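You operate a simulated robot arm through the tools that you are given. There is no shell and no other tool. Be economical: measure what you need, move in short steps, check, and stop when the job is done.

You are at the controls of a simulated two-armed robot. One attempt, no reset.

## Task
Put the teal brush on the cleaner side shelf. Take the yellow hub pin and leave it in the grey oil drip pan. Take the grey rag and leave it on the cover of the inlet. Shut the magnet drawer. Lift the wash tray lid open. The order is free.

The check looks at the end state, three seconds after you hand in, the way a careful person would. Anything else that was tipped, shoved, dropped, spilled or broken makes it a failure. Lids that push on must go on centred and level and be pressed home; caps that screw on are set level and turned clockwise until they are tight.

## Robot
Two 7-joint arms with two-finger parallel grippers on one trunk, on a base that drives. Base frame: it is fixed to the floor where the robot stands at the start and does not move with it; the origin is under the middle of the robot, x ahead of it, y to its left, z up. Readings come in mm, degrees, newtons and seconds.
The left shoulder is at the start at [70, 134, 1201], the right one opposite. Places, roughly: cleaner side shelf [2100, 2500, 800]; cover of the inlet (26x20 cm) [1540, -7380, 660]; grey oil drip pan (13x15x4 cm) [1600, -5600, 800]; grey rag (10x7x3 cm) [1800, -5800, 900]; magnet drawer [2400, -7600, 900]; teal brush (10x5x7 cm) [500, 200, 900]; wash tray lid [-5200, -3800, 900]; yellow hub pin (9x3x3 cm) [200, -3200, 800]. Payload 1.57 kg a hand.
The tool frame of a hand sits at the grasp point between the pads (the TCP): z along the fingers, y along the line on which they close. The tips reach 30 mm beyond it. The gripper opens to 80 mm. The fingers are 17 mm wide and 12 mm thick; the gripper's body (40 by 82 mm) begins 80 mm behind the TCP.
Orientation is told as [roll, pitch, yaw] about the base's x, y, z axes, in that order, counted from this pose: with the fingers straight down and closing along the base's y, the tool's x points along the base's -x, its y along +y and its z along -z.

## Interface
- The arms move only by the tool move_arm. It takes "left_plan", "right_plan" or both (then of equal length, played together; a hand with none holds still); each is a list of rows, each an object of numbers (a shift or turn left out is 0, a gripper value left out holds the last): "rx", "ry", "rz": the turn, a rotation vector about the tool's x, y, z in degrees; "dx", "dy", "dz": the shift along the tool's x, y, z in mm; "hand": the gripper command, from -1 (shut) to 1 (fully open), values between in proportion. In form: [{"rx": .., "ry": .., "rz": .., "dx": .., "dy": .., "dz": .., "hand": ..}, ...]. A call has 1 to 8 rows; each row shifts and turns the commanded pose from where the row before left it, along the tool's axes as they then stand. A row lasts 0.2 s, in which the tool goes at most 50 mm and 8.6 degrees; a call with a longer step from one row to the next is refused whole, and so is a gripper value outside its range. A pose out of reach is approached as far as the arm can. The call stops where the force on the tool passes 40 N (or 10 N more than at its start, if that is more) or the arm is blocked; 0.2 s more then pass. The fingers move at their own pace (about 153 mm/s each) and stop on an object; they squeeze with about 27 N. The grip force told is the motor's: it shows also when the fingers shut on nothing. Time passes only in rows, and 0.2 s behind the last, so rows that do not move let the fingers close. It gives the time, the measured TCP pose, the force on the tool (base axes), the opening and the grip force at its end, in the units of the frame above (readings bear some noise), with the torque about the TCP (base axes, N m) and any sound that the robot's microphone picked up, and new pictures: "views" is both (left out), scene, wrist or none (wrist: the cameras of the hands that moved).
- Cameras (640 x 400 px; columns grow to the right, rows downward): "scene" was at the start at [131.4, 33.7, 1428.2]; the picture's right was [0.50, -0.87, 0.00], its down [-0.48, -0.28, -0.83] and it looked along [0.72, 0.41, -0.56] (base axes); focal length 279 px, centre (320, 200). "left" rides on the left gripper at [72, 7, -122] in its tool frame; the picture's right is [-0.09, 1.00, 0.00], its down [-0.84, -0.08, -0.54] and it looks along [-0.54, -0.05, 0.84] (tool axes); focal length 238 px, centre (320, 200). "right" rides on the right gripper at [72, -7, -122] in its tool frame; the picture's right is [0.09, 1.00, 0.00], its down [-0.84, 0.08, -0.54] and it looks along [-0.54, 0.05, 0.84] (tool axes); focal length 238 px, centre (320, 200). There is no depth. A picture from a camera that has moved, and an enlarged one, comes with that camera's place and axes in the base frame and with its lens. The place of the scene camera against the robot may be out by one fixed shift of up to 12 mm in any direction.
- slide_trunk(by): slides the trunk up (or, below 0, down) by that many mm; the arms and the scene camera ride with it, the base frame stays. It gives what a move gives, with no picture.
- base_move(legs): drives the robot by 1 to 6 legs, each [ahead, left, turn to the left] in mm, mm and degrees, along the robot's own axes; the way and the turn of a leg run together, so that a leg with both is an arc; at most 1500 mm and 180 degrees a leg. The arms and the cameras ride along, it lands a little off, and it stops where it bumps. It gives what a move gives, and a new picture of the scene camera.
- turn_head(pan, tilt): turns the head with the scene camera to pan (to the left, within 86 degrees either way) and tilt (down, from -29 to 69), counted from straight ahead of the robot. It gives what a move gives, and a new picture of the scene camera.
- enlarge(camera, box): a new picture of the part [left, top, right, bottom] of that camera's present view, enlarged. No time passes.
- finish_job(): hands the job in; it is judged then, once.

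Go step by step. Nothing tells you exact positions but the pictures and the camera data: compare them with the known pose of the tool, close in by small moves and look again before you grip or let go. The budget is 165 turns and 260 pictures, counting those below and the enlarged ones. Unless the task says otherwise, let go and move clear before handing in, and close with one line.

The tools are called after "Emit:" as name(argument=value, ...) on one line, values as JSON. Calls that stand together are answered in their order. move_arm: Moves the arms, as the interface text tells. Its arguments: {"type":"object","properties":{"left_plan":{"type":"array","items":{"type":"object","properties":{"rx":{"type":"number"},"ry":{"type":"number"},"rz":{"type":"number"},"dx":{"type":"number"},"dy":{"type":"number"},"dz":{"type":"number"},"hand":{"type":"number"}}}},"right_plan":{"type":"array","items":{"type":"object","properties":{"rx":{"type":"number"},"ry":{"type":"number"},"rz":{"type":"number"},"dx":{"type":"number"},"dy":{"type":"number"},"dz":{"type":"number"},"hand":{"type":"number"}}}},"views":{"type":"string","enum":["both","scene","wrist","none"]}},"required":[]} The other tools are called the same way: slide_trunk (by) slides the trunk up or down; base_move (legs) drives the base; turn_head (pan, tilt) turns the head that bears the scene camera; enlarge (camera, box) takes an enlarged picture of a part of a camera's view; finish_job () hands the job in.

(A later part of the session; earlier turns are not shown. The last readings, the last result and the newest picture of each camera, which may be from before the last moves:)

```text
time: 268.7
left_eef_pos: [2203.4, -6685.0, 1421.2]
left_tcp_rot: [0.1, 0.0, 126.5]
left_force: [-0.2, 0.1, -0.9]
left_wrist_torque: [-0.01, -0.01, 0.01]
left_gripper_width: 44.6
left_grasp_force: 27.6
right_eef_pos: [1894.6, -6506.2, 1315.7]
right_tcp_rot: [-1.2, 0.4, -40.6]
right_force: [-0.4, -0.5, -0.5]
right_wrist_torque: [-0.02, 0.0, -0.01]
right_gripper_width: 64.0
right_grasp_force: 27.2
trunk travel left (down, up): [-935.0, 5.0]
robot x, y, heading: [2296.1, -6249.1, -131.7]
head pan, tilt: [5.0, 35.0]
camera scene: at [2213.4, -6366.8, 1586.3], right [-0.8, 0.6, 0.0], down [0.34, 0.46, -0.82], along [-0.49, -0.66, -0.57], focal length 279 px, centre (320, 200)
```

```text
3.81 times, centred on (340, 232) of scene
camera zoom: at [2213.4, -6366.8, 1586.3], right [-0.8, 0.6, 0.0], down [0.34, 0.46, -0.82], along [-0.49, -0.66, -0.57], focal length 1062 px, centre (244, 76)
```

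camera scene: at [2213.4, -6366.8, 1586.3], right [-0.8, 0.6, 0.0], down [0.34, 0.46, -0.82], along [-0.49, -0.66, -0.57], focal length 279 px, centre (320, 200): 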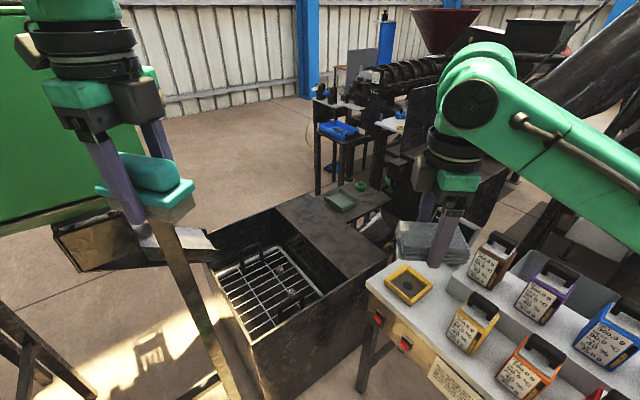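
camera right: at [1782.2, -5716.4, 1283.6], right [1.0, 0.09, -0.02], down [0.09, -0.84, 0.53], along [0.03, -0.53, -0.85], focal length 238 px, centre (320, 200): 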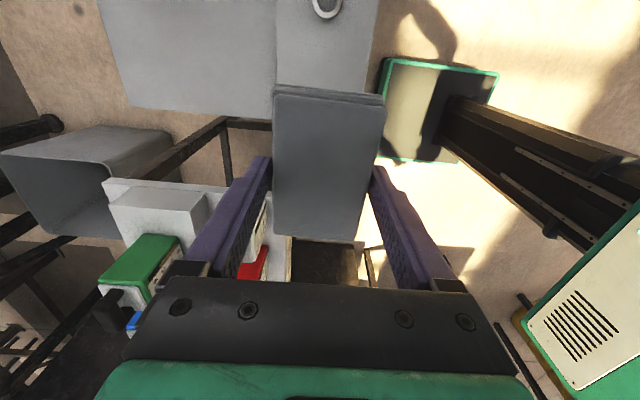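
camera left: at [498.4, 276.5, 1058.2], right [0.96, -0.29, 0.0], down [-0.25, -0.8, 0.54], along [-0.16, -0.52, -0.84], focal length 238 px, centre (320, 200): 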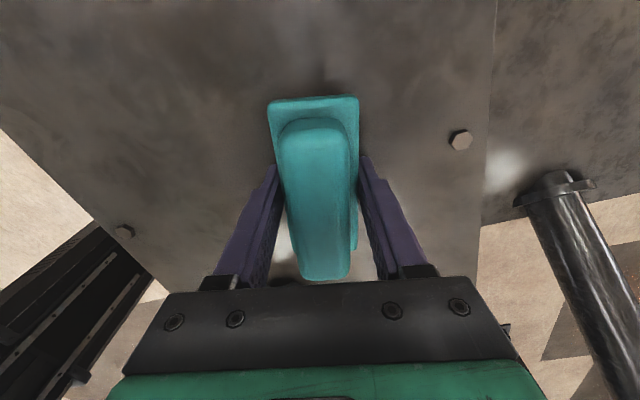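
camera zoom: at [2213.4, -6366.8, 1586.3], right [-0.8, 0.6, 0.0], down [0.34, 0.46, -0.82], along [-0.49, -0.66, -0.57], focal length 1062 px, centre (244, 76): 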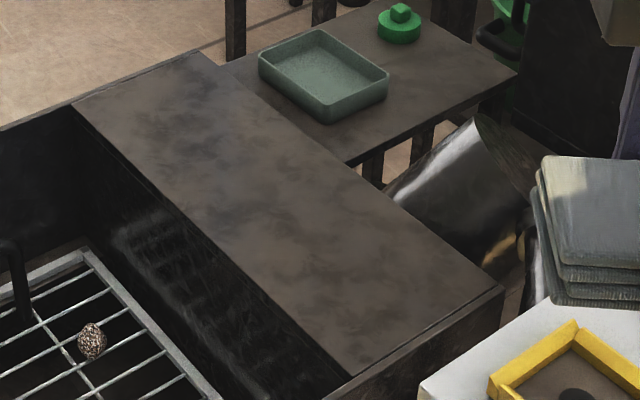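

The cover is one plate, but its given centre [1540, -7380] is reachable only from behind. I check the eastern route past the drums.

Emit:
base_move(legs=[[0, 0, 132], [1400, 0, 0], [600, 0, -60]])

Emit:
turn_head(pan=0, tilt=22)

Emit:
turn_head(pan=-40, tilt=20)

```text
time: 284.3
left_eef_pos: [4604.2, -6745.5, 1420.4]
left_tcp_rot: [0.1, 0.0, -161.9]
left_force: [0.6, -0.6, -0.6]
left_wrist_torque: [-0.04, 0.01, 0.02]
left_gripper_width: 44.5
left_grasp_force: 26.9
right_eef_pos: [4336.7, -6982.4, 1316.7]
right_tcp_rot: [-1.2, 0.4, 31.1]
right_force: [-0.4, -0.3, -0.4]
right_wrist_torque: [0.0, -0.01, 0.01]
right_gripper_width: 64.1
right_grasp_force: 27.2
trunk travel left (down, up): [-935.0, 5.0]
robot x, y, heading: [4218.3, -6523.6, -59.8]
head pan, tilt: [5.0, 35.0]
cut short: leg 3
camera scene: at [4297.9, -6646.6, 1586.5], right [-0.82, -0.57, 0.0], down [-0.33, 0.47, -0.82], along [0.47, -0.67, -0.57], focal length 279 px, centre (320, 200)
```

scene: 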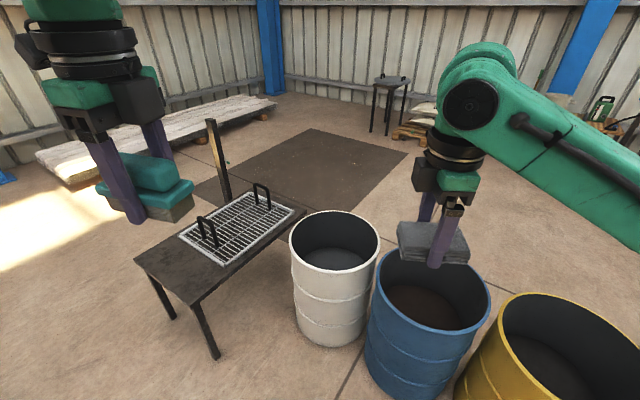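

```text
time: 285.0
left_eef_pos: [4605.0, -6747.8, 1421.4]
left_tcp_rot: [0.1, 0.0, -161.9]
left_force: [-0.5, 0.3, -0.9]
left_wrist_torque: [0.01, 0.01, -0.03]
left_gripper_width: 44.7
left_grasp_force: 27.3
right_eef_pos: [4337.7, -6984.7, 1314.8]
right_tcp_rot: [-1.2, 0.4, 30.9]
right_force: [-0.1, -0.9, -1.3]
right_wrist_torque: [0.01, 0.0, -0.01]
right_gripper_width: 63.8
right_grasp_force: 27.1
trunk travel left (down, up): [-935.0, 5.0]
robot x, y, heading: [4219.0, -6519.7, -60.1]
head pan, tilt: [0.0, 22.0]
camera scene: at [4294.3, -6656.9, 1606.8], right [-0.87, -0.5, 0.0], down [-0.19, 0.33, -0.93], along [0.46, -0.8, -0.38], focal length 279 px, centre (320, 200)
```

scene: 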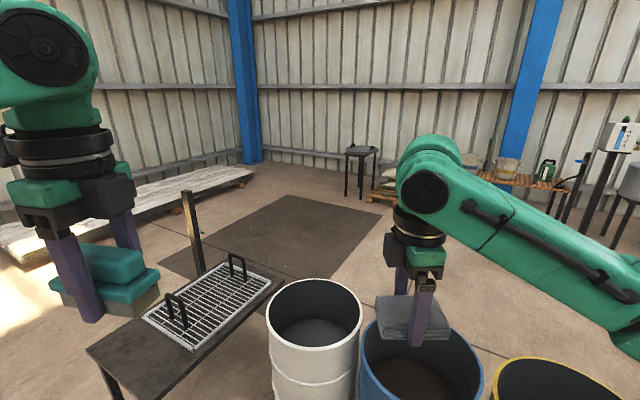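

```text
time: 286.1
left_eef_pos: [4605.7, -6747.5, 1420.5]
left_tcp_rot: [0.0, 0.0, -161.9]
left_force: [0.0, -0.3, -1.5]
left_wrist_torque: [-0.04, -0.01, 0.0]
left_gripper_width: 44.6
left_grasp_force: 27.0
right_eef_pos: [4337.2, -6985.3, 1315.0]
right_tcp_rot: [-1.1, 0.4, 30.9]
right_force: [0.2, -0.5, -0.5]
right_wrist_torque: [0.0, -0.05, 0.0]
right_gripper_width: 64.1
right_grasp_force: 27.2
trunk travel left (down, up): [-935.0, 5.0]
robot x, y, heading: [4219.6, -6521.8, -60.4]
head pan, tilt: [-40.0, 20.0]
camera scene: at [4232.0, -6668.5, 1610.1], right [-0.98, 0.18, 0.0], down [0.06, 0.34, -0.94], along [-0.16, -0.93, -0.34], focal length 279 px, centre (320, 200)
```

scene: 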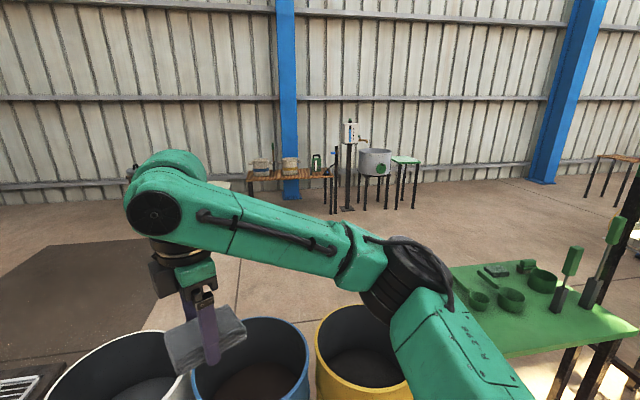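

Only the far-east side is open (x≈6000–7500, east of the black table). I take that way around behind the hopper.

Emit:
base_move(legs=[[0, 0, 60], [1200, 0, 0], [1200, 0, 0], [0, 0, -90], [1000, 0, 0], [950, 0, 0]])

Emit:
base_move(legs=[[0, 0, -90]])

Emit:
turn_head(pan=0, tilt=18)

```text
time: 313.9
left_eef_pos: [6934.7, -8813.5, 1421.7]
left_tcp_rot: [0.1, 0.0, 169.9]
left_force: [-0.9, -0.5, -1.5]
left_wrist_torque: [-0.03, 0.02, 0.0]
left_gripper_width: 44.9
left_grasp_force: 27.4
right_eef_pos: [6586.1, -8895.4, 1315.6]
right_tcp_rot: [-1.2, 0.4, 2.7]
right_force: [0.0, -0.4, -0.7]
right_wrist_torque: [-0.05, -0.02, -0.01]
right_gripper_width: 64.2
right_grasp_force: 26.7
trunk travel left (down, up): [-935.0, 5.0]
robot x, y, heading: [6701.3, -8431.4, -88.6]
head pan, tilt: [-40.0, 20.0]
camera scene: at [6648.3, -8565.1, 1610.3], right [-0.78, 0.62, 0.0], down [0.21, 0.27, -0.94], along [-0.58, -0.74, -0.34], focal length 279 px, centre (320, 200)
```

scene: 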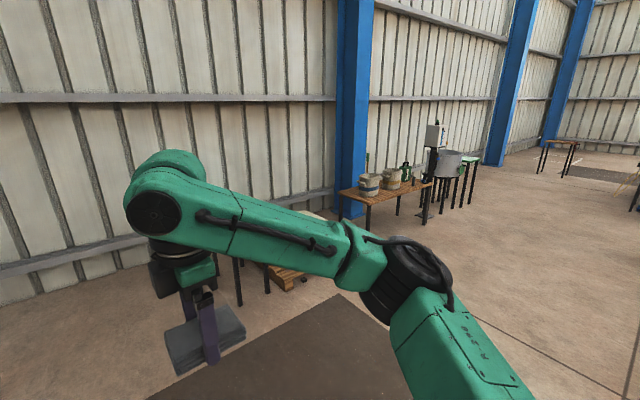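

```text
time: 318.1
left_eef_pos: [6316.5, -8662.4, 1420.3]
left_tcp_rot: [0.1, -0.1, 79.3]
left_force: [-0.4, 0.1, -0.6]
left_wrist_torque: [0.05, 0.04, 0.01]
left_gripper_width: 44.6
left_grasp_force: 27.3
right_eef_pos: [6238.1, -8314.4, 1315.2]
right_tcp_rot: [-1.1, 0.5, -87.8]
right_force: [-0.9, 1.0, -0.1]
right_wrist_torque: [0.0, 0.0, 0.01]
right_gripper_width: 63.8
right_grasp_force: 26.9
trunk travel left (down, up): [-935.0, 5.0]
robot x, y, heading: [6700.4, -8436.0, -178.9]
head pan, tilt: [-40.0, 20.0]
camera scene: at [6581.8, -8386.2, 1610.1], right [0.63, 0.78, 0.0], down [0.27, -0.21, -0.94], along [-0.73, 0.59, -0.34], focal length 279 px, centre (320, 200)
```

scene: 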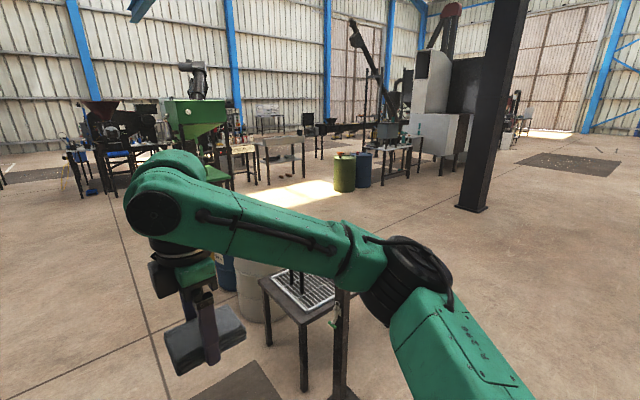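

```text
time: 319.2
left_eef_pos: [6316.0, -8663.0, 1420.6]
left_tcp_rot: [0.0, 0.0, 79.2]
left_force: [0.2, 0.4, -1.4]
left_wrist_torque: [-0.01, 0.03, -0.05]
left_gripper_width: 44.6
left_grasp_force: 27.0
right_eef_pos: [6237.7, -8312.5, 1314.5]
right_tcp_rot: [-1.0, 0.4, -88.0]
right_force: [0.5, 0.0, 0.2]
right_wrist_torque: [0.02, 0.01, -0.02]
right_gripper_width: 64.1
right_grasp_force: 27.1
trunk travel left (down, up): [-935.0, 5.0]
robot x, y, heading: [6697.9, -8432.6, -179.1]
head pan, tilt: [0.0, 18.0]
camera scene: at [6560.9, -8445.7, 1613.3], right [-0.02, 1.0, 0.0], down [0.31, 0.01, -0.95], along [-0.95, -0.02, -0.31], focal length 279 px, centre (320, 200)
```

scene: 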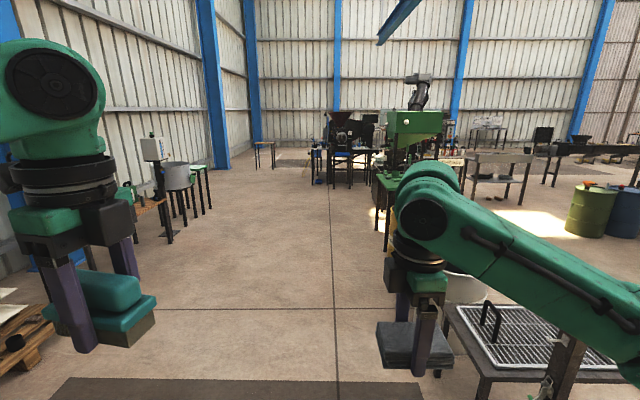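

The aisle behind is clear. I drive west along it.

Emit:
base_move(legs=[[1400, 0, 0], [1400, 0, 0], [1300, 0, 0]])

Emit:
turn_head(pan=-15, tilt=25)

```text
time: 338.8
left_eef_pos: [2245.4, -8722.1, 1421.4]
left_tcp_rot: [0.0, 0.0, 78.8]
left_force: [-0.5, -0.1, -2.2]
left_wrist_torque: [0.01, -0.02, 0.03]
left_gripper_width: 44.6
left_grasp_force: 27.3
right_eef_pos: [2169.0, -8371.8, 1315.6]
right_tcp_rot: [-1.2, 0.3, -88.2]
right_force: [0.5, -0.2, -0.4]
right_wrist_torque: [0.02, 0.02, 0.01]
right_gripper_width: 63.9
right_grasp_force: 27.4
trunk travel left (down, up): [-935.0, 5.0]
robot x, y, heading: [2633.9, -8493.4, -179.1]
head pan, tilt: [0.0, 18.0]
camera scene: at [2491.3, -8507.2, 1613.5], right [-0.01, 1.0, 0.0], down [0.31, 0.0, -0.95], along [-0.95, -0.01, -0.31], focal length 279 px, centre (320, 200)
```

scene: 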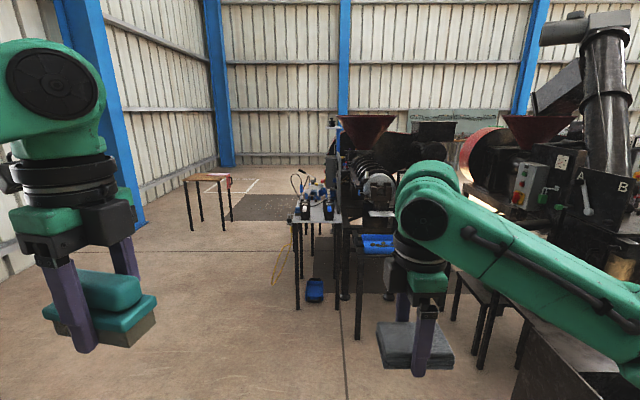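

```text
time: 339.5
left_eef_pos: [2244.5, -8722.0, 1420.2]
left_tcp_rot: [0.1, -0.1, 78.9]
left_force: [0.1, -0.8, -1.7]
left_wrist_torque: [-0.02, 0.0, -0.01]
left_gripper_width: 44.5
left_grasp_force: 27.1
right_eef_pos: [2168.9, -8371.6, 1314.6]
right_tcp_rot: [-1.2, 0.4, -88.1]
right_force: [0.6, -0.5, -0.9]
right_wrist_torque: [-0.01, -0.02, 0.02]
right_gripper_width: 64.1
right_grasp_force: 27.3
trunk travel left (down, up): [-935.0, 5.0]
robot x, y, heading: [2631.9, -8494.2, -178.9]
head pan, tilt: [-15.0, 25.0]
camera scene: at [2494.3, -8483.3, 1602.1], right [0.25, 0.97, 0.0], down [0.41, -0.1, -0.91], along [-0.88, 0.22, -0.42], focal length 279 px, centre (320, 200)
```

scene: 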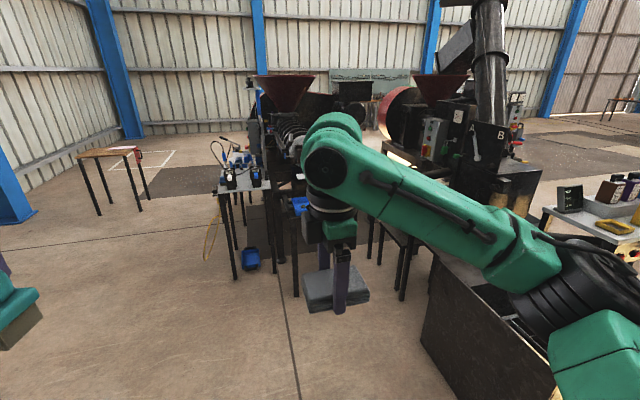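

The back of the bin is on the right. I drive up behind it, facing +y with the cover in front of the right arm.

Emit:
base_move(legs=[[1080, 0, 0], [0, 0, -91], [400, 130, 0]])

Emit:
turn_head(pan=-10, tilt=45)

```text
time: 351.1
left_eef_pos: [1217.4, -7720.6, 1422.6]
left_tcp_rot: [0.2, 0.2, -12.4]
left_force: [-0.2, -0.4, -1.3]
left_wrist_torque: [0.05, 0.02, 0.01]
left_gripper_width: 44.6
left_grasp_force: 27.3
right_eef_pos: [1569.3, -7649.5, 1315.9]
right_tcp_rot: [-1.3, 0.4, -179.4]
right_force: [0.3, 0.1, -0.8]
right_wrist_torque: [0.04, -0.03, -0.02]
right_gripper_width: 64.4
right_grasp_force: 26.9
trunk travel left (down, up): [-935.0, 5.0]
robot x, y, heading: [1437.0, -8106.3, 89.4]
head pan, tilt: [-15.0, 25.0]
camera scene: at [1467.0, -7982.0, 1602.3], right [0.96, -0.27, 0.0], down [-0.11, -0.41, -0.91], along [0.24, 0.87, -0.42], focal length 279 px, centre (320, 200)
```

scene: 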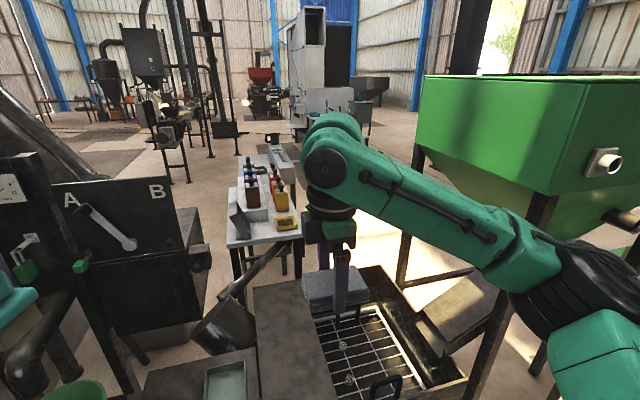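

```text
time: 351.9
left_eef_pos: [1217.4, -7715.9, 1420.9]
left_tcp_rot: [0.0, 0.0, -12.2]
left_force: [0.7, -0.1, -0.9]
left_wrist_torque: [-0.02, 0.0, 0.01]
left_gripper_width: 44.8
left_grasp_force: 27.3
right_eef_pos: [1567.8, -7648.2, 1316.2]
right_tcp_rot: [-1.1, 0.4, -179.4]
right_force: [-0.2, 0.2, -0.9]
right_wrist_torque: [0.0, -0.01, 0.0]
right_gripper_width: 63.8
right_grasp_force: 26.8
trunk travel left (down, up): [-935.0, 5.0]
robot x, y, heading: [1437.1, -8108.7, 89.2]
head pan, tilt: [-10.0, 45.0]
camera scene: at [1456.1, -7987.2, 1571.5], right [0.98, -0.18, 0.0], down [-0.13, -0.7, -0.71], along [0.13, 0.7, -0.71], focal length 279 px, centre (320, 200)
```

scene: 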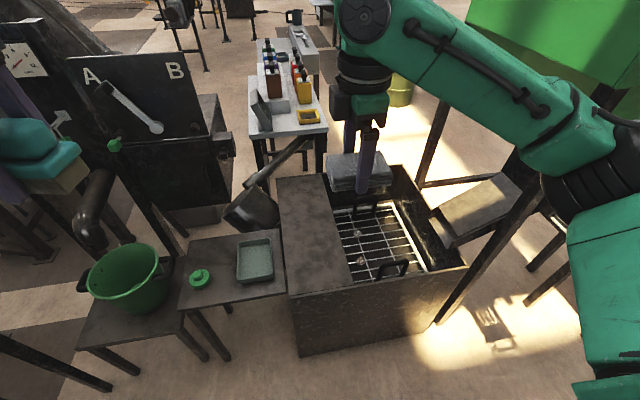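

Good view: the plate spans y -7525…-6910 at x≈1420–1660, so the cover centre is 145 mm from its near edge. I tuck the left hand back and advance.

Emit:
move_arm(left_plan=[{"dy": -40}, {"dy": -40}, {"dy": -40}], views="none")

Emit:
base_move(legs=[[235, 0, 0]])

Emit:
slide_trunk(by=-250)

Emit:
enlarge(camera="right", box=[0, 0, 640, 400])

```text
time: 352.7
left_eef_pos: [1190.1, -7836.4, 1421.2]
left_tcp_rot: [0.2, 0.1, -12.3]
left_force: [-0.1, -1.3, -1.7]
left_wrist_torque: [-0.01, -0.01, 0.02]
left_gripper_width: 44.5
left_grasp_force: 26.9
right_eef_pos: [1566.8, -7649.3, 1316.7]
right_tcp_rot: [-1.2, 0.4, -179.4]
right_force: [-0.4, 0.3, -0.4]
right_wrist_torque: [-0.02, 0.05, -0.01]
right_gripper_width: 64.0
right_grasp_force: 27.1
trunk travel left (down, up): [-935.0, 5.0]
robot x, y, heading: [1440.0, -8104.0, 89.6]
head pan, tilt: [-10.0, 45.0]
```

```text
time: 354.5
left_eef_pos: [1194.9, -7604.8, 1423.1]
left_tcp_rot: [0.3, 0.1, -12.4]
left_force: [-0.3, -0.9, -1.4]
left_wrist_torque: [0.02, -0.02, 0.01]
left_gripper_width: 44.7
left_grasp_force: 26.6
right_eef_pos: [1571.7, -7418.5, 1317.3]
right_tcp_rot: [-1.4, 0.4, -179.5]
right_force: [-0.4, -1.1, -1.0]
right_wrist_torque: [0.0, 0.0, 0.0]
right_gripper_width: 64.1
right_grasp_force: 27.4
trunk travel left (down, up): [-935.0, 5.0]
robot x, y, heading: [1440.7, -7869.2, 89.5]
head pan, tilt: [-10.0, 45.0]
camera scene: at [1458.9, -7758.5, 1572.0], right [0.98, -0.19, 0.0], down [-0.13, -0.69, -0.71], along [0.13, 0.7, -0.7], focal length 279 px, centre (320, 200)
```

scene: 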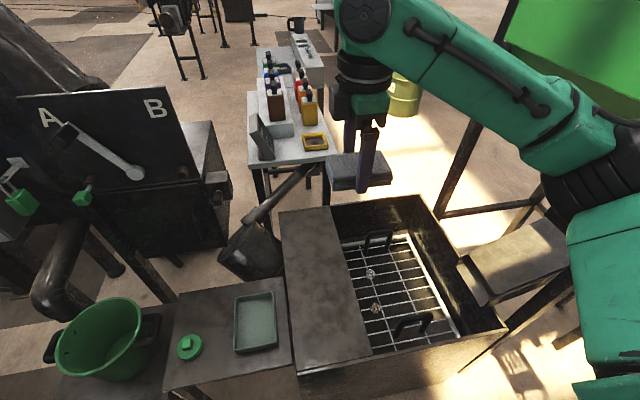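

```text
time: 357.1
left_eef_pos: [1194.5, -7599.2, 1171.8]
left_tcp_rot: [0.2, 0.1, -12.4]
left_force: [-0.5, 0.2, -1.4]
left_wrist_torque: [0.0, -0.04, -0.01]
left_gripper_width: 44.7
left_grasp_force: 27.5
right_eef_pos: [1571.7, -7414.2, 1065.1]
right_tcp_rot: [-1.1, 0.4, -179.5]
right_force: [-0.9, 0.2, -1.1]
right_wrist_torque: [-0.02, -0.03, 0.02]
right_gripper_width: 64.3
right_grasp_force: 27.0
trunk travel left (down, up): [-685.0, 255.0]
robot x, y, heading: [1442.1, -7870.8, 89.6]
head pan, tilt: [-10.0, 45.0]
```

```text
1.00 times, centred on (320, 200) of right
camera zoom: at [1642.6, -7409.5, 1188.1], right [0.1, -0.99, -0.02], down [-0.84, -0.1, 0.53], along [-0.53, -0.04, -0.84], focal length 238 px, centre (320, 200)
```

zoom: 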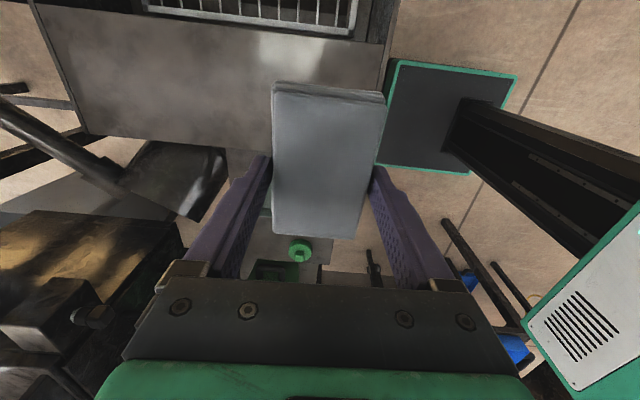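

Emit:
move_arm(right_plan=[{"dx": -32, "dy": -34}, {"dz": 45}, {"dz": 45}, {"dz": 45}, {"dz": 45}, {"dz": 45}, {"dz": 40}], views="both")

```text
time: 358.7
left_eef_pos: [1194.7, -7599.2, 1171.4]
left_tcp_rot: [0.1, 0.0, -12.4]
left_force: [-0.2, 0.6, -1.5]
left_wrist_torque: [0.01, 0.0, -0.01]
left_gripper_width: 44.9
left_grasp_force: 26.7
right_eef_pos: [1541.3, -7376.2, 799.8]
right_tcp_rot: [-1.1, 0.4, -179.5]
right_force: [0.3, 0.0, -1.0]
right_wrist_torque: [-0.01, -0.01, -0.01]
right_gripper_width: 64.1
right_grasp_force: 27.1
trunk travel left (down, up): [-685.0, 255.0]
robot x, y, heading: [1437.2, -7870.9, 89.3]
head pan, tilt: [-10.0, 45.0]
camera scene: at [1458.8, -7752.3, 1321.4], right [0.98, -0.19, 0.0], down [-0.13, -0.7, -0.71], along [0.13, 0.69, -0.71], focal length 279 px, centre (320, 200)
camera right: at [1612.0, -7371.3, 921.6], right [0.1, -0.99, -0.02], down [-0.84, -0.1, 0.53], along [-0.53, -0.04, -0.84], focal length 238 px, centre (320, 200)
```

scene: 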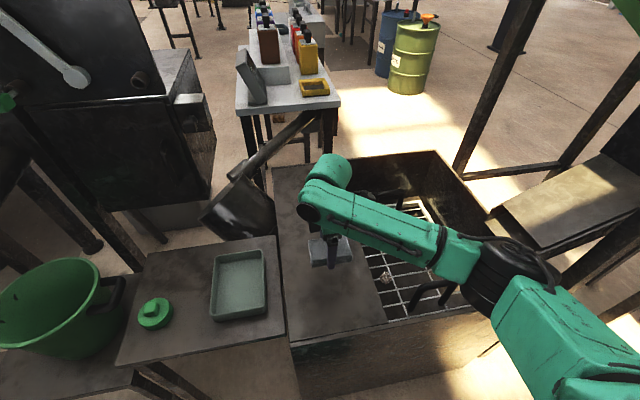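
right: 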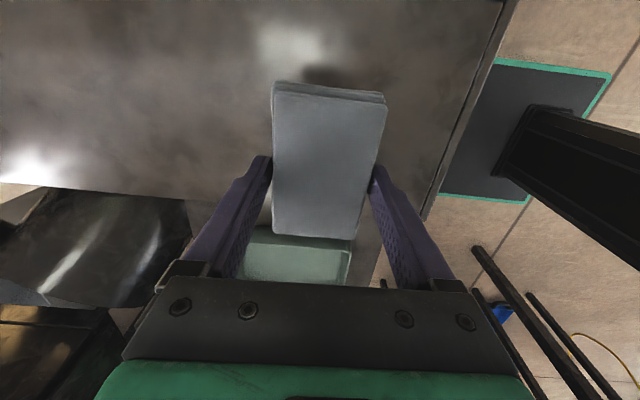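

Emit:
move_arm(right_plan=[{"dz": 45}, {"dz": 25}, {"dz": 10}, {"dz": 6}, {"dz": 6}, {"dz": 6}, {"dz": 6}], views="both")

```text
time: 360.3
left_eef_pos: [1195.6, -7600.4, 1172.3]
left_tcp_rot: [0.1, 0.1, -12.4]
left_force: [0.0, -0.4, -1.1]
left_wrist_torque: [0.0, 0.01, -0.01]
left_gripper_width: 44.6
left_grasp_force: 27.5
right_eef_pos: [1541.5, -7372.4, 696.3]
right_tcp_rot: [-1.2, 0.4, -179.5]
right_force: [-0.8, 0.4, -0.6]
right_wrist_torque: [0.03, -0.03, 0.03]
right_gripper_width: 63.9
right_grasp_force: 27.0
trunk travel left (down, up): [-685.0, 255.0]
robot x, y, heading: [1438.9, -7873.3, 89.3]
head pan, tilt: [-10.0, 45.0]
camera scene: at [1458.9, -7752.7, 1321.4], right [0.98, -0.19, 0.0], down [-0.13, -0.7, -0.71], along [0.13, 0.69, -0.71], focal length 279 px, centre (320, 200)
camera right: at [1612.8, -7368.3, 818.7], right [0.1, -0.99, -0.02], down [-0.84, -0.1, 0.53], along [-0.53, -0.04, -0.85], focal length 238 px, centre (320, 200)
```

scene: 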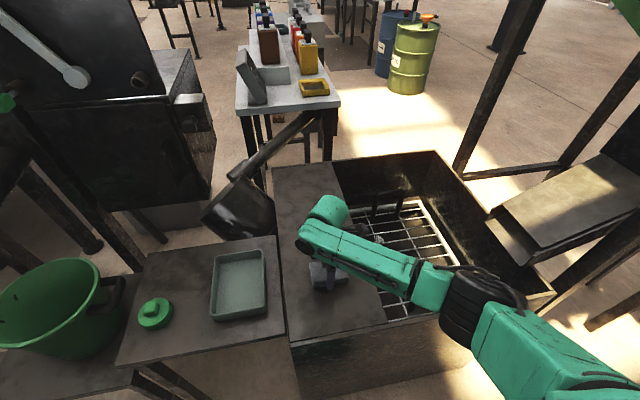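
right: 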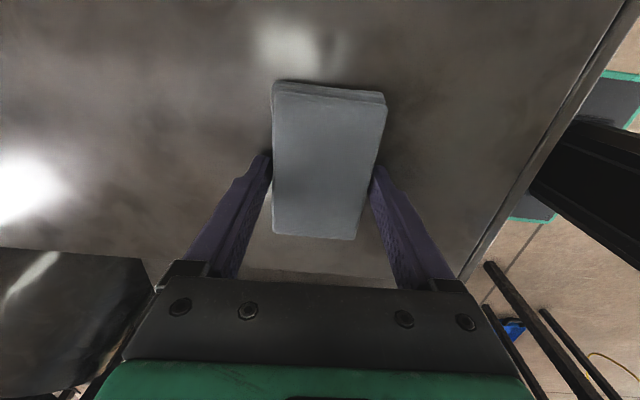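

Emit:
move_arm(right_plan=[{"dz": 4}, {"dz": 4}, {"dz": 4}, {"dz": 4}, {"dz": 4}, {"dz": 4}, {"dz": 4}, {"dz": 4}], views="wrist")

```text
time: 361.1
left_eef_pos: [1195.0, -7603.2, 1172.2]
left_tcp_rot: [0.3, 0.1, -12.5]
left_force: [-0.9, -0.2, -1.1]
left_wrist_torque: [0.01, 0.02, -0.03]
left_gripper_width: 44.7
left_grasp_force: 27.1
right_eef_pos: [1541.9, -7372.4, 691.2]
right_tcp_rot: [-1.8, 0.3, -179.4]
right_force: [2.1, -11.5, 23.0]
right_wrist_torque: [-1.2, -0.29, 0.1]
right_gripper_width: 64.2
right_grasp_force: 27.1
trunk travel left (down, up): [-685.0, 255.0]
robot x, y, heading: [1439.0, -7874.0, 89.4]
head pan, tilt: [-10.0, 45.0]
stopped in row 4 (right hand): the force on the tool passed its limit (the readings are from after the stop); the commanded pose is now the measured one
camera right: at [1612.9, -7369.3, 813.9], right [0.1, -0.99, -0.03], down [-0.84, -0.1, 0.53], along [-0.53, -0.03, -0.84], focal length 238 px, centre (320, 200)
```

right: 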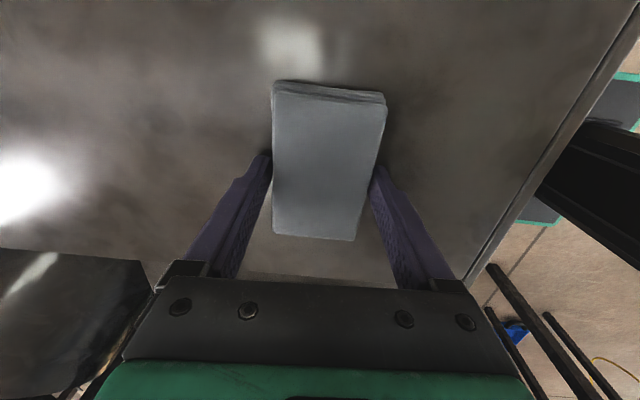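

Contact at the expected height (cover z≈660). I ease up 1 mm, release and rise.

Emit:
move_arm(right_plan=[{"dz": -1.5}, {"hand": 1}, {}, {}, {"dz": -15}, {"dz": -40}, {"dz": -45}, {"dz": -45}], views="both")

```text
time: 362.9
left_eef_pos: [1195.4, -7599.7, 1170.7]
left_tcp_rot: [0.1, 0.1, -12.6]
left_force: [0.5, -0.1, -1.4]
left_wrist_torque: [-0.01, -0.04, 0.01]
left_gripper_width: 44.6
left_grasp_force: 26.8
right_eef_pos: [1541.8, -7378.2, 834.6]
right_tcp_rot: [-1.5, 0.4, -179.5]
right_force: [-0.6, 1.4, 0.2]
right_wrist_torque: [0.03, 0.01, 0.01]
right_gripper_width: 80.0
right_grasp_force: 0.0
trunk travel left (down, up): [-685.0, 255.0]
robot x, y, heading: [1440.7, -7872.3, 89.6]
head pan, tilt: [-10.0, 45.0]
camera scene: at [1458.8, -7753.6, 1321.5], right [0.98, -0.19, 0.0], down [-0.13, -0.69, -0.71], along [0.13, 0.69, -0.71], focal length 279 px, centre (320, 200)
camera right: at [1612.2, -7373.5, 957.2], right [0.1, -0.99, -0.03], down [-0.84, -0.1, 0.53], along [-0.53, -0.03, -0.84], focal length 238 px, centre (320, 200)
```

scene: 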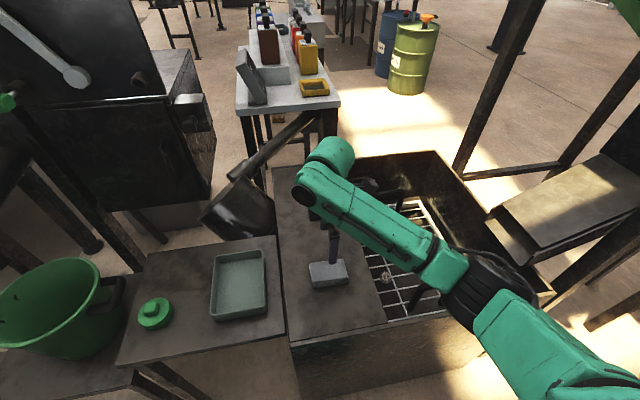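
right: 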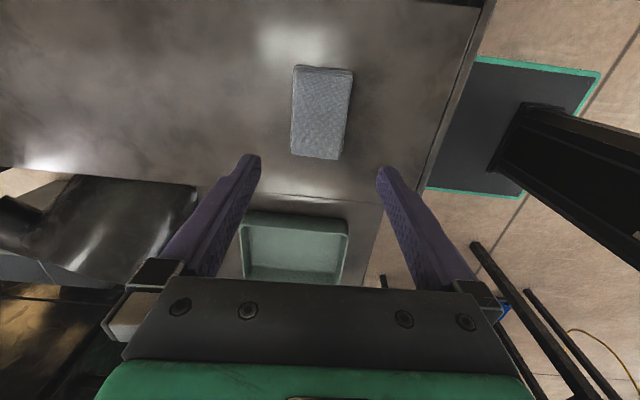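

The rag lies flat on the cover. I raise, back out and retrace the way around to the front of the hopper for the drawer.

Emit:
slide_trunk(by=250)

Emit:
base_move(legs=[[-590, 0, 0], [0, 0, -90], [1400, 0, 0], [1400, 0, 0], [1400, 0, 0], [1000, 0, 0]])

```text
time: 365.5
left_eef_pos: [1194.4, -7599.6, 1422.2]
left_tcp_rot: [0.2, 0.1, -12.5]
left_force: [-0.3, 0.3, -0.2]
left_wrist_torque: [0.01, 0.03, 0.01]
left_gripper_width: 44.8
left_grasp_force: 27.2
right_eef_pos: [1540.8, -7376.9, 1083.6]
right_tcp_rot: [-1.6, 0.3, -179.5]
right_force: [-0.2, 0.8, -0.3]
right_wrist_torque: [0.01, -0.01, -0.02]
right_gripper_width: 79.9
right_grasp_force: 0.1
trunk travel left (down, up): [-935.0, 5.0]
robot x, y, heading: [1438.7, -7872.8, 89.6]
head pan, tilt: [-10.0, 45.0]
```

```text
time: 397.2
left_eef_pos: [6913.8, -8392.1, 1422.4]
left_tcp_rot: [0.1, 0.1, -104.5]
left_force: [0.2, 0.8, -1.4]
left_wrist_torque: [0.02, -0.01, 0.01]
left_gripper_width: 44.7
left_grasp_force: 27.2
right_eef_pos: [7124.0, -8745.4, 1083.8]
right_tcp_rot: [-1.6, 0.3, 88.4]
right_force: [-0.5, -0.5, -1.0]
right_wrist_torque: [0.02, -0.05, 0.0]
right_gripper_width: 80.0
right_grasp_force: 0.0
trunk travel left (down, up): [-935.0, 5.0]
robot x, y, heading: [6635.7, -8622.5, -2.8]
head pan, tilt: [-10.0, 45.0]
camera scene: at [6765.3, -8656.5, 1571.6], right [-0.22, -0.98, 0.0], down [-0.69, 0.16, -0.71], along [0.69, -0.16, -0.71], focal length 279 px, centre (320, 200)
```

scene: 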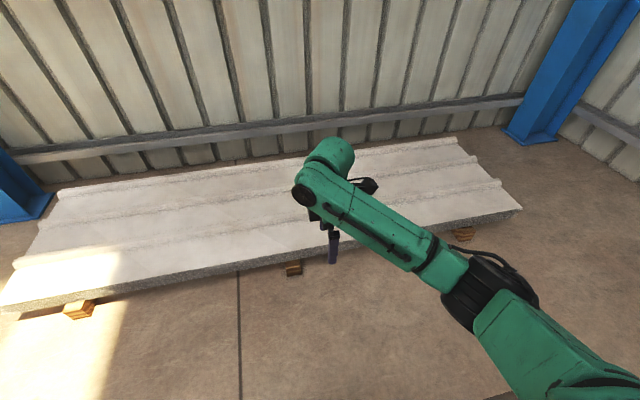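

Emit:
base_move(legs=[[0, 0, 93], [1150, 0, 0], [1150, 0, 0], [0, 0, 90]])

Emit:
base_move(legs=[[1400, 0, 0], [1400, 0, 0], [1250, 0, 0], [0, 0, 90]])

Emit:
turn_head(pan=0, tilt=30)

```text
time: 416.3
left_eef_pos: [6357.0, -6590.2, 1420.9]
left_tcp_rot: [0.1, 0.0, 79.7]
left_force: [0.1, 0.9, -2.3]
left_wrist_torque: [-0.01, 0.01, 0.0]
left_gripper_width: 44.5
left_grasp_force: 27.4
right_eef_pos: [6121.9, -6252.2, 1083.9]
right_tcp_rot: [-1.6, 0.3, -87.3]
right_force: [-0.4, -0.2, 0.6]
right_wrist_torque: [-0.01, -0.01, 0.0]
right_gripper_width: 80.1
right_grasp_force: 0.1
trunk travel left (down, up): [-935.0, 5.0]
robot x, y, heading: [6622.5, -6330.2, -178.6]
head pan, tilt: [-10.0, 45.0]
camera scene: at [6494.4, -6335.3, 1571.4], right [0.15, 0.99, 0.0], down [0.7, -0.1, -0.71], along [-0.7, 0.1, -0.71], focal length 279 px, centre (320, 200)
```

scene: 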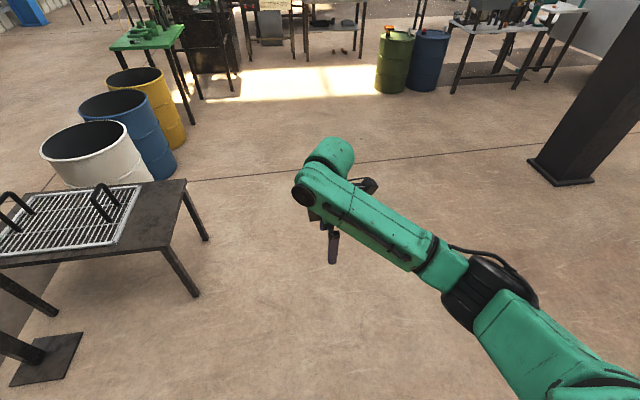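

```text
time: 439.7
left_eef_pos: [2799.3, -6654.5, 1427.1]
left_tcp_rot: [0.5, 0.5, 168.1]
left_force: [0.6, 0.4, -1.3]
left_wrist_torque: [0.01, 0.02, -0.03]
left_gripper_width: 44.5
left_grasp_force: 27.2
right_eef_pos: [2455.2, -6881.4, 1082.3]
right_tcp_rot: [-1.4, 0.4, 0.9]
right_force: [0.2, -0.6, 0.8]
right_wrist_torque: [0.05, 0.02, 0.01]
right_gripper_width: 80.2
right_grasp_force: 0.1
trunk travel left (down, up): [-935.0, 5.0]
robot x, y, heading: [2557.1, -6401.2, -90.1]
head pan, tilt: [-10.0, 45.0]
stopped in leg 4: the robot was blocked; the commanded pose is now the measured one
camera scene: at [2541.7, -6523.1, 1572.9], right [-0.98, 0.17, -0.01], down [0.13, 0.69, -0.71], along [-0.12, -0.7, -0.7], focal length 279 px, centre (320, 200)
```

scene: 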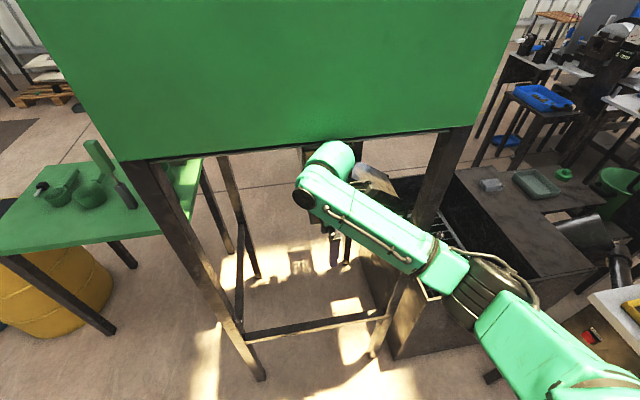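

```text
time: 440.5
left_eef_pos: [2797.5, -6653.3, 1426.5]
left_tcp_rot: [0.7, 0.6, 168.3]
left_force: [-0.2, 0.1, -0.4]
left_wrist_torque: [0.02, 0.0, -0.02]
left_gripper_width: 44.8
left_grasp_force: 26.7
right_eef_pos: [2456.8, -6880.4, 1082.6]
right_tcp_rot: [-1.5, 0.2, 1.3]
right_force: [-0.3, 0.2, -0.9]
right_wrist_torque: [-0.03, -0.01, 0.0]
right_gripper_width: 79.7
right_grasp_force: 0.1
trunk travel left (down, up): [-935.0, 5.0]
robot x, y, heading: [2557.5, -6402.3, -90.1]
head pan, tilt: [0.0, 30.0]
camera scene: at [2554.1, -6533.1, 1595.2], right [-1.0, 0.0, -0.01], down [0.01, 0.49, -0.87], along [0.0, -0.87, -0.49], focal length 279 px, centre (320, 200)
```

scene: 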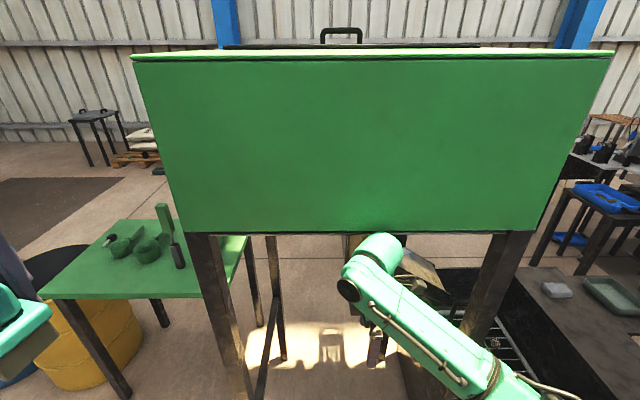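

The raised right arm brushed the hopper front as I turned. I back straight off and check.

Emit:
base_move(legs=[[-250, 0, 0]])

Emit:
turn_head(pan=-12, tilt=28)

```text
time: 442.3
left_eef_pos: [2807.8, -6426.0, 1419.7]
left_tcp_rot: [-0.2, 0.1, 168.2]
left_force: [1.0, -0.1, -1.5]
left_wrist_torque: [0.05, 0.03, 0.0]
left_gripper_width: 44.5
left_grasp_force: 27.1
right_eef_pos: [2463.7, -6647.4, 1078.0]
right_tcp_rot: [-0.8, 0.7, 1.1]
right_force: [-0.4, -0.9, -0.7]
right_wrist_torque: [0.01, -0.01, -0.02]
right_gripper_width: 80.3
right_grasp_force: 0.1
trunk travel left (down, up): [-935.0, 5.0]
robot x, y, heading: [2560.6, -6151.2, -89.9]
head pan, tilt: [0.0, 30.0]
camera scene: at [2565.0, -6307.7, 1593.4], right [-1.0, 0.0, 0.0], down [0.0, 0.5, -0.86], along [0.0, -0.86, -0.5], focal length 279 px, centre (320, 200)
```

scene: 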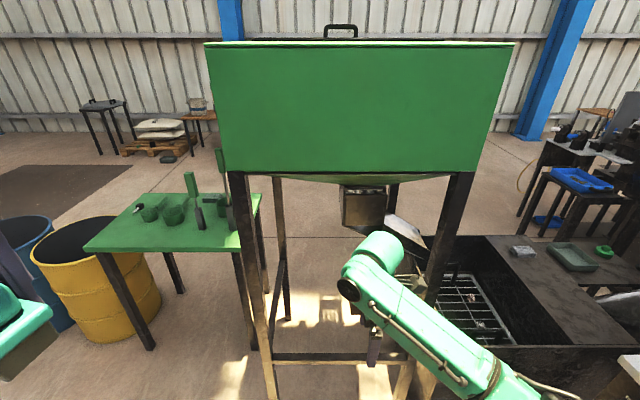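

```text
time: 443.0
left_eef_pos: [2807.3, -6421.3, 1421.2]
left_tcp_rot: [0.0, 0.1, 168.3]
left_force: [0.3, -0.4, -0.4]
left_wrist_torque: [0.04, -0.01, 0.0]
left_gripper_width: 44.8
left_grasp_force: 27.0
right_eef_pos: [2462.8, -6645.2, 1079.8]
right_tcp_rot: [-1.1, 0.5, 1.2]
right_force: [-0.5, 0.2, -0.2]
right_wrist_torque: [0.01, 0.01, -0.02]
right_gripper_width: 79.9
right_grasp_force: 0.2
trunk travel left (down, up): [-935.0, 5.0]
robot x, y, heading: [2560.5, -6149.5, -89.9]
head pan, tilt: [-12.0, 28.0]
camera scene: at [2545.5, -6301.2, 1597.1], right [-0.98, 0.21, 0.0], down [0.1, 0.46, -0.88], along [-0.18, -0.86, -0.47], focal length 279 px, centre (320, 200)
```

scene: 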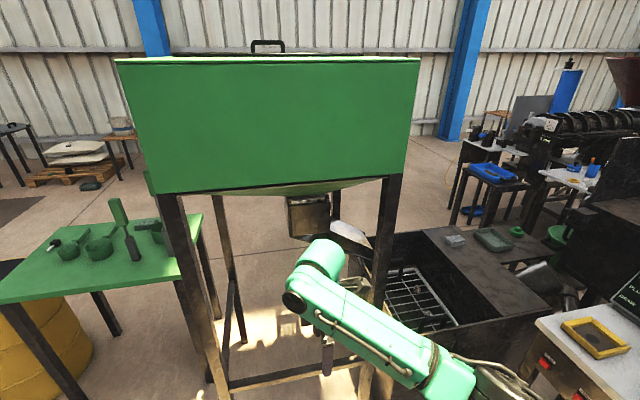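

Emit:
enlarge(camera="scene", box=[260, 170, 380, 260])

```text
4.44 times, centred on (320, 215) of scene
camera zoom: at [2545.5, -6301.2, 1597.1], right [-0.98, 0.21, 0.0], down [0.1, 0.46, -0.88], along [-0.18, -0.86, -0.47], focal length 1240 px, centre (320, 133)
```

zoom: 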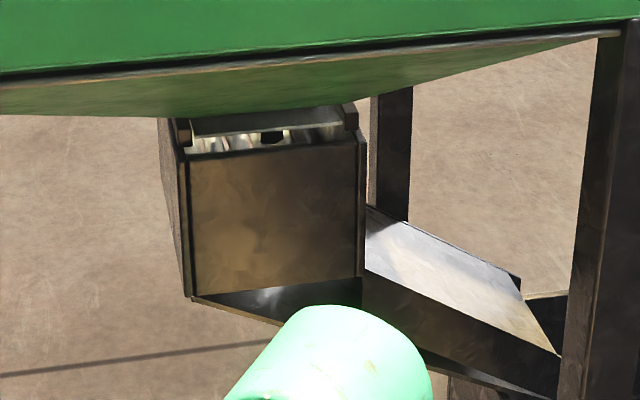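

The scene is intact. Triangulating, the drawer's front panel is at about [2383, -7266, 980]; I need a forward-pointing closed hand under the hopper rim. I reset the wrist yaw and lower the trunk here in the open.

Emit:
move_arm(right_plan=[{"rz": 8.5, "hand": -1}, {"rz": 8.5}, {"rz": 8.5}, {"rz": 8.5}, {"rz": 8.5}, {"rz": 8.5}, {"rz": 8.5}, {"rz": 8.5}], views="none")

Emit:
move_arm(right_plan=[{"rz": 8.5}, {"rz": 8.5}, {"rz": 6}], views="none")

Emit:
slide_trunk(by=-330)

Emit:
move_arm(right_plan=[{"dx": -45, "dz": -15}, {"dx": -45, "dz": -40}, {"dz": -45}, {"dz": -45}, {"ry": -8.5}, {"ry": -8.5}, {"ry": -8.5}], views="none")

```text
time: 444.8
left_eef_pos: [2808.0, -6419.9, 1421.1]
left_tcp_rot: [0.1, 0.1, 168.3]
left_force: [-0.3, 0.8, -1.0]
left_wrist_torque: [-0.01, 0.0, 0.0]
left_gripper_width: 44.7
left_grasp_force: 26.7
right_eef_pos: [2462.9, -6645.8, 1080.4]
right_tcp_rot: [-0.8, -0.8, -66.9]
right_force: [-0.2, -0.5, -0.3]
right_wrist_torque: [-0.01, -0.01, -0.01]
right_gripper_width: 0.2
right_grasp_force: 21.6
trunk travel left (down, up): [-935.0, 5.0]
robot x, y, heading: [2558.7, -6152.5, -90.0]
head pan, tilt: [-12.0, 28.0]
```

```text
time: 445.6
left_eef_pos: [2807.1, -6420.5, 1421.7]
left_tcp_rot: [0.0, 0.1, 168.2]
left_force: [0.1, 0.0, 0.0]
left_wrist_torque: [-0.01, 0.01, 0.0]
left_gripper_width: 44.3
left_grasp_force: 26.8
right_eef_pos: [2461.7, -6645.7, 1079.2]
right_tcp_rot: [-0.5, -1.0, -89.8]
right_force: [-0.1, -0.2, 0.7]
right_wrist_torque: [0.0, -0.01, 0.01]
right_gripper_width: 0.0
right_grasp_force: 21.1
trunk travel left (down, up): [-935.0, 5.0]
robot x, y, heading: [2561.6, -6149.0, -90.2]
head pan, tilt: [-12.0, 28.0]
```

```text
time: 448.9
left_eef_pos: [2807.6, -6421.3, 1090.4]
left_tcp_rot: [0.1, 0.1, 168.3]
left_force: [0.6, -1.1, -1.1]
left_wrist_torque: [0.02, 0.02, -0.02]
left_gripper_width: 44.5
left_grasp_force: 26.7
right_eef_pos: [2461.8, -6644.5, 749.0]
right_tcp_rot: [-0.4, -1.1, -89.8]
right_force: [0.9, -0.3, -0.5]
right_wrist_torque: [-0.01, 0.01, 0.02]
right_gripper_width: 0.1
right_grasp_force: 21.1
trunk travel left (down, up): [-605.0, 335.0]
robot x, y, heading: [2562.4, -6150.0, -90.1]
head pan, tilt: [-12.0, 28.0]
```

```text
refused: row 2 steps farther than a row can; nothing moved
```

Emit:
move_arm(right_plan=[{"dx": -40, "dz": -25}, {"dx": -40, "dz": -25}, {"dz": -45}, {"dz": -45}, {"ry": -8.5}, {"ry": -8.5}, {"ry": -8.5}, {"ry": -8.5}], views="none")

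Emit:
move_arm(right_plan=[{"ry": -8.5}, {"dx": -30, "dz": 30}, {"ry": -8.5}, {"dx": -20, "dz": 32}, {"ry": -8.5}, {"ry": -8.5}, {"ry": -8.5}], views="scene")

```text
time: 450.7
left_eef_pos: [2807.4, -6419.7, 1091.8]
left_tcp_rot: [0.1, 0.1, 168.4]
left_force: [-0.7, 0.6, -1.8]
left_wrist_torque: [0.01, -0.01, -0.02]
left_gripper_width: 44.7
left_grasp_force: 26.9
right_eef_pos: [2465.0, -6720.3, 893.7]
right_tcp_rot: [-0.6, -35.2, -89.3]
right_force: [1.1, -0.7, -0.3]
right_wrist_torque: [0.0, 0.03, 0.01]
right_gripper_width: 0.0
right_grasp_force: 21.0
trunk travel left (down, up): [-605.0, 335.0]
robot x, y, heading: [2556.6, -6150.9, -89.7]
head pan, tilt: [-12.0, 28.0]
```

```text
time: 452.3
left_eef_pos: [2808.3, -6420.2, 1091.0]
left_tcp_rot: [0.0, 0.0, 168.3]
left_force: [-0.5, 0.7, -1.5]
left_wrist_torque: [0.01, -0.01, 0.02]
left_gripper_width: 44.6
left_grasp_force: 27.4
right_eef_pos: [2464.9, -6803.1, 886.2]
right_tcp_rot: [-2.4, -77.6, -87.4]
right_force: [0.2, 0.1, -0.3]
right_wrist_torque: [-0.01, 0.03, 0.02]
right_gripper_width: 0.1
right_grasp_force: 20.9
trunk travel left (down, up): [-605.0, 335.0]
robot x, y, heading: [2560.1, -6152.2, -90.0]
head pan, tilt: [-12.0, 28.0]
camera scene: at [2545.5, -6300.7, 1267.2], right [-0.98, 0.21, 0.0], down [0.1, 0.46, -0.88], along [-0.18, -0.86, -0.47], focal length 279 px, centre (320, 200)
```

scene: 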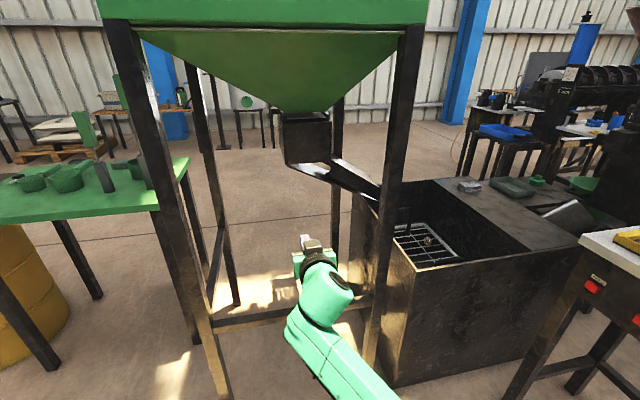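

The hand now points forward. I enlarge the drawer from this lower viewpoint.

Emit:
enlarge(camera="scene", box=[250, 90, 370, 190])

Emit:
enlarge(camera="right", box=[0, 0, 640, 400])

```text
4.00 times, centred on (310, 140) of scene
camera zoom: at [2545.5, -6300.7, 1267.2], right [-0.98, 0.21, 0.0], down [0.1, 0.46, -0.88], along [-0.18, -0.86, -0.47], focal length 1116 px, centre (360, 440)
```

zoom: 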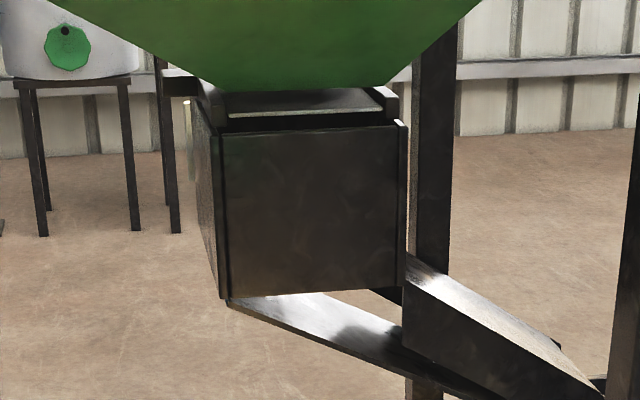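

```text
1.00 times, centred on (320, 200) of right
camera zoom: at [2457.6, -6668.0, 842.6], right [0.99, 0.02, -0.1], down [0.08, 0.35, 0.93], along [0.06, -0.94, 0.35], focal length 238 px, centre (320, 200)
```

zoom: 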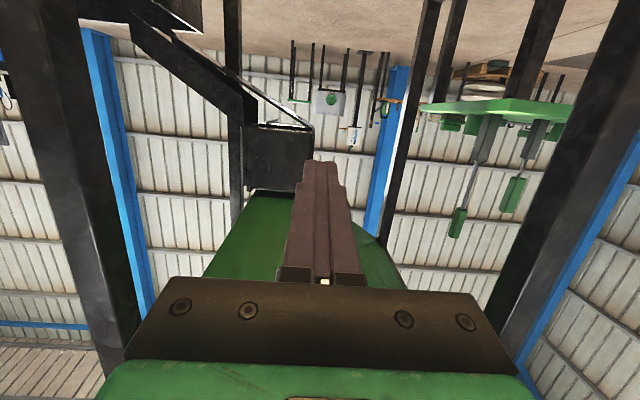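

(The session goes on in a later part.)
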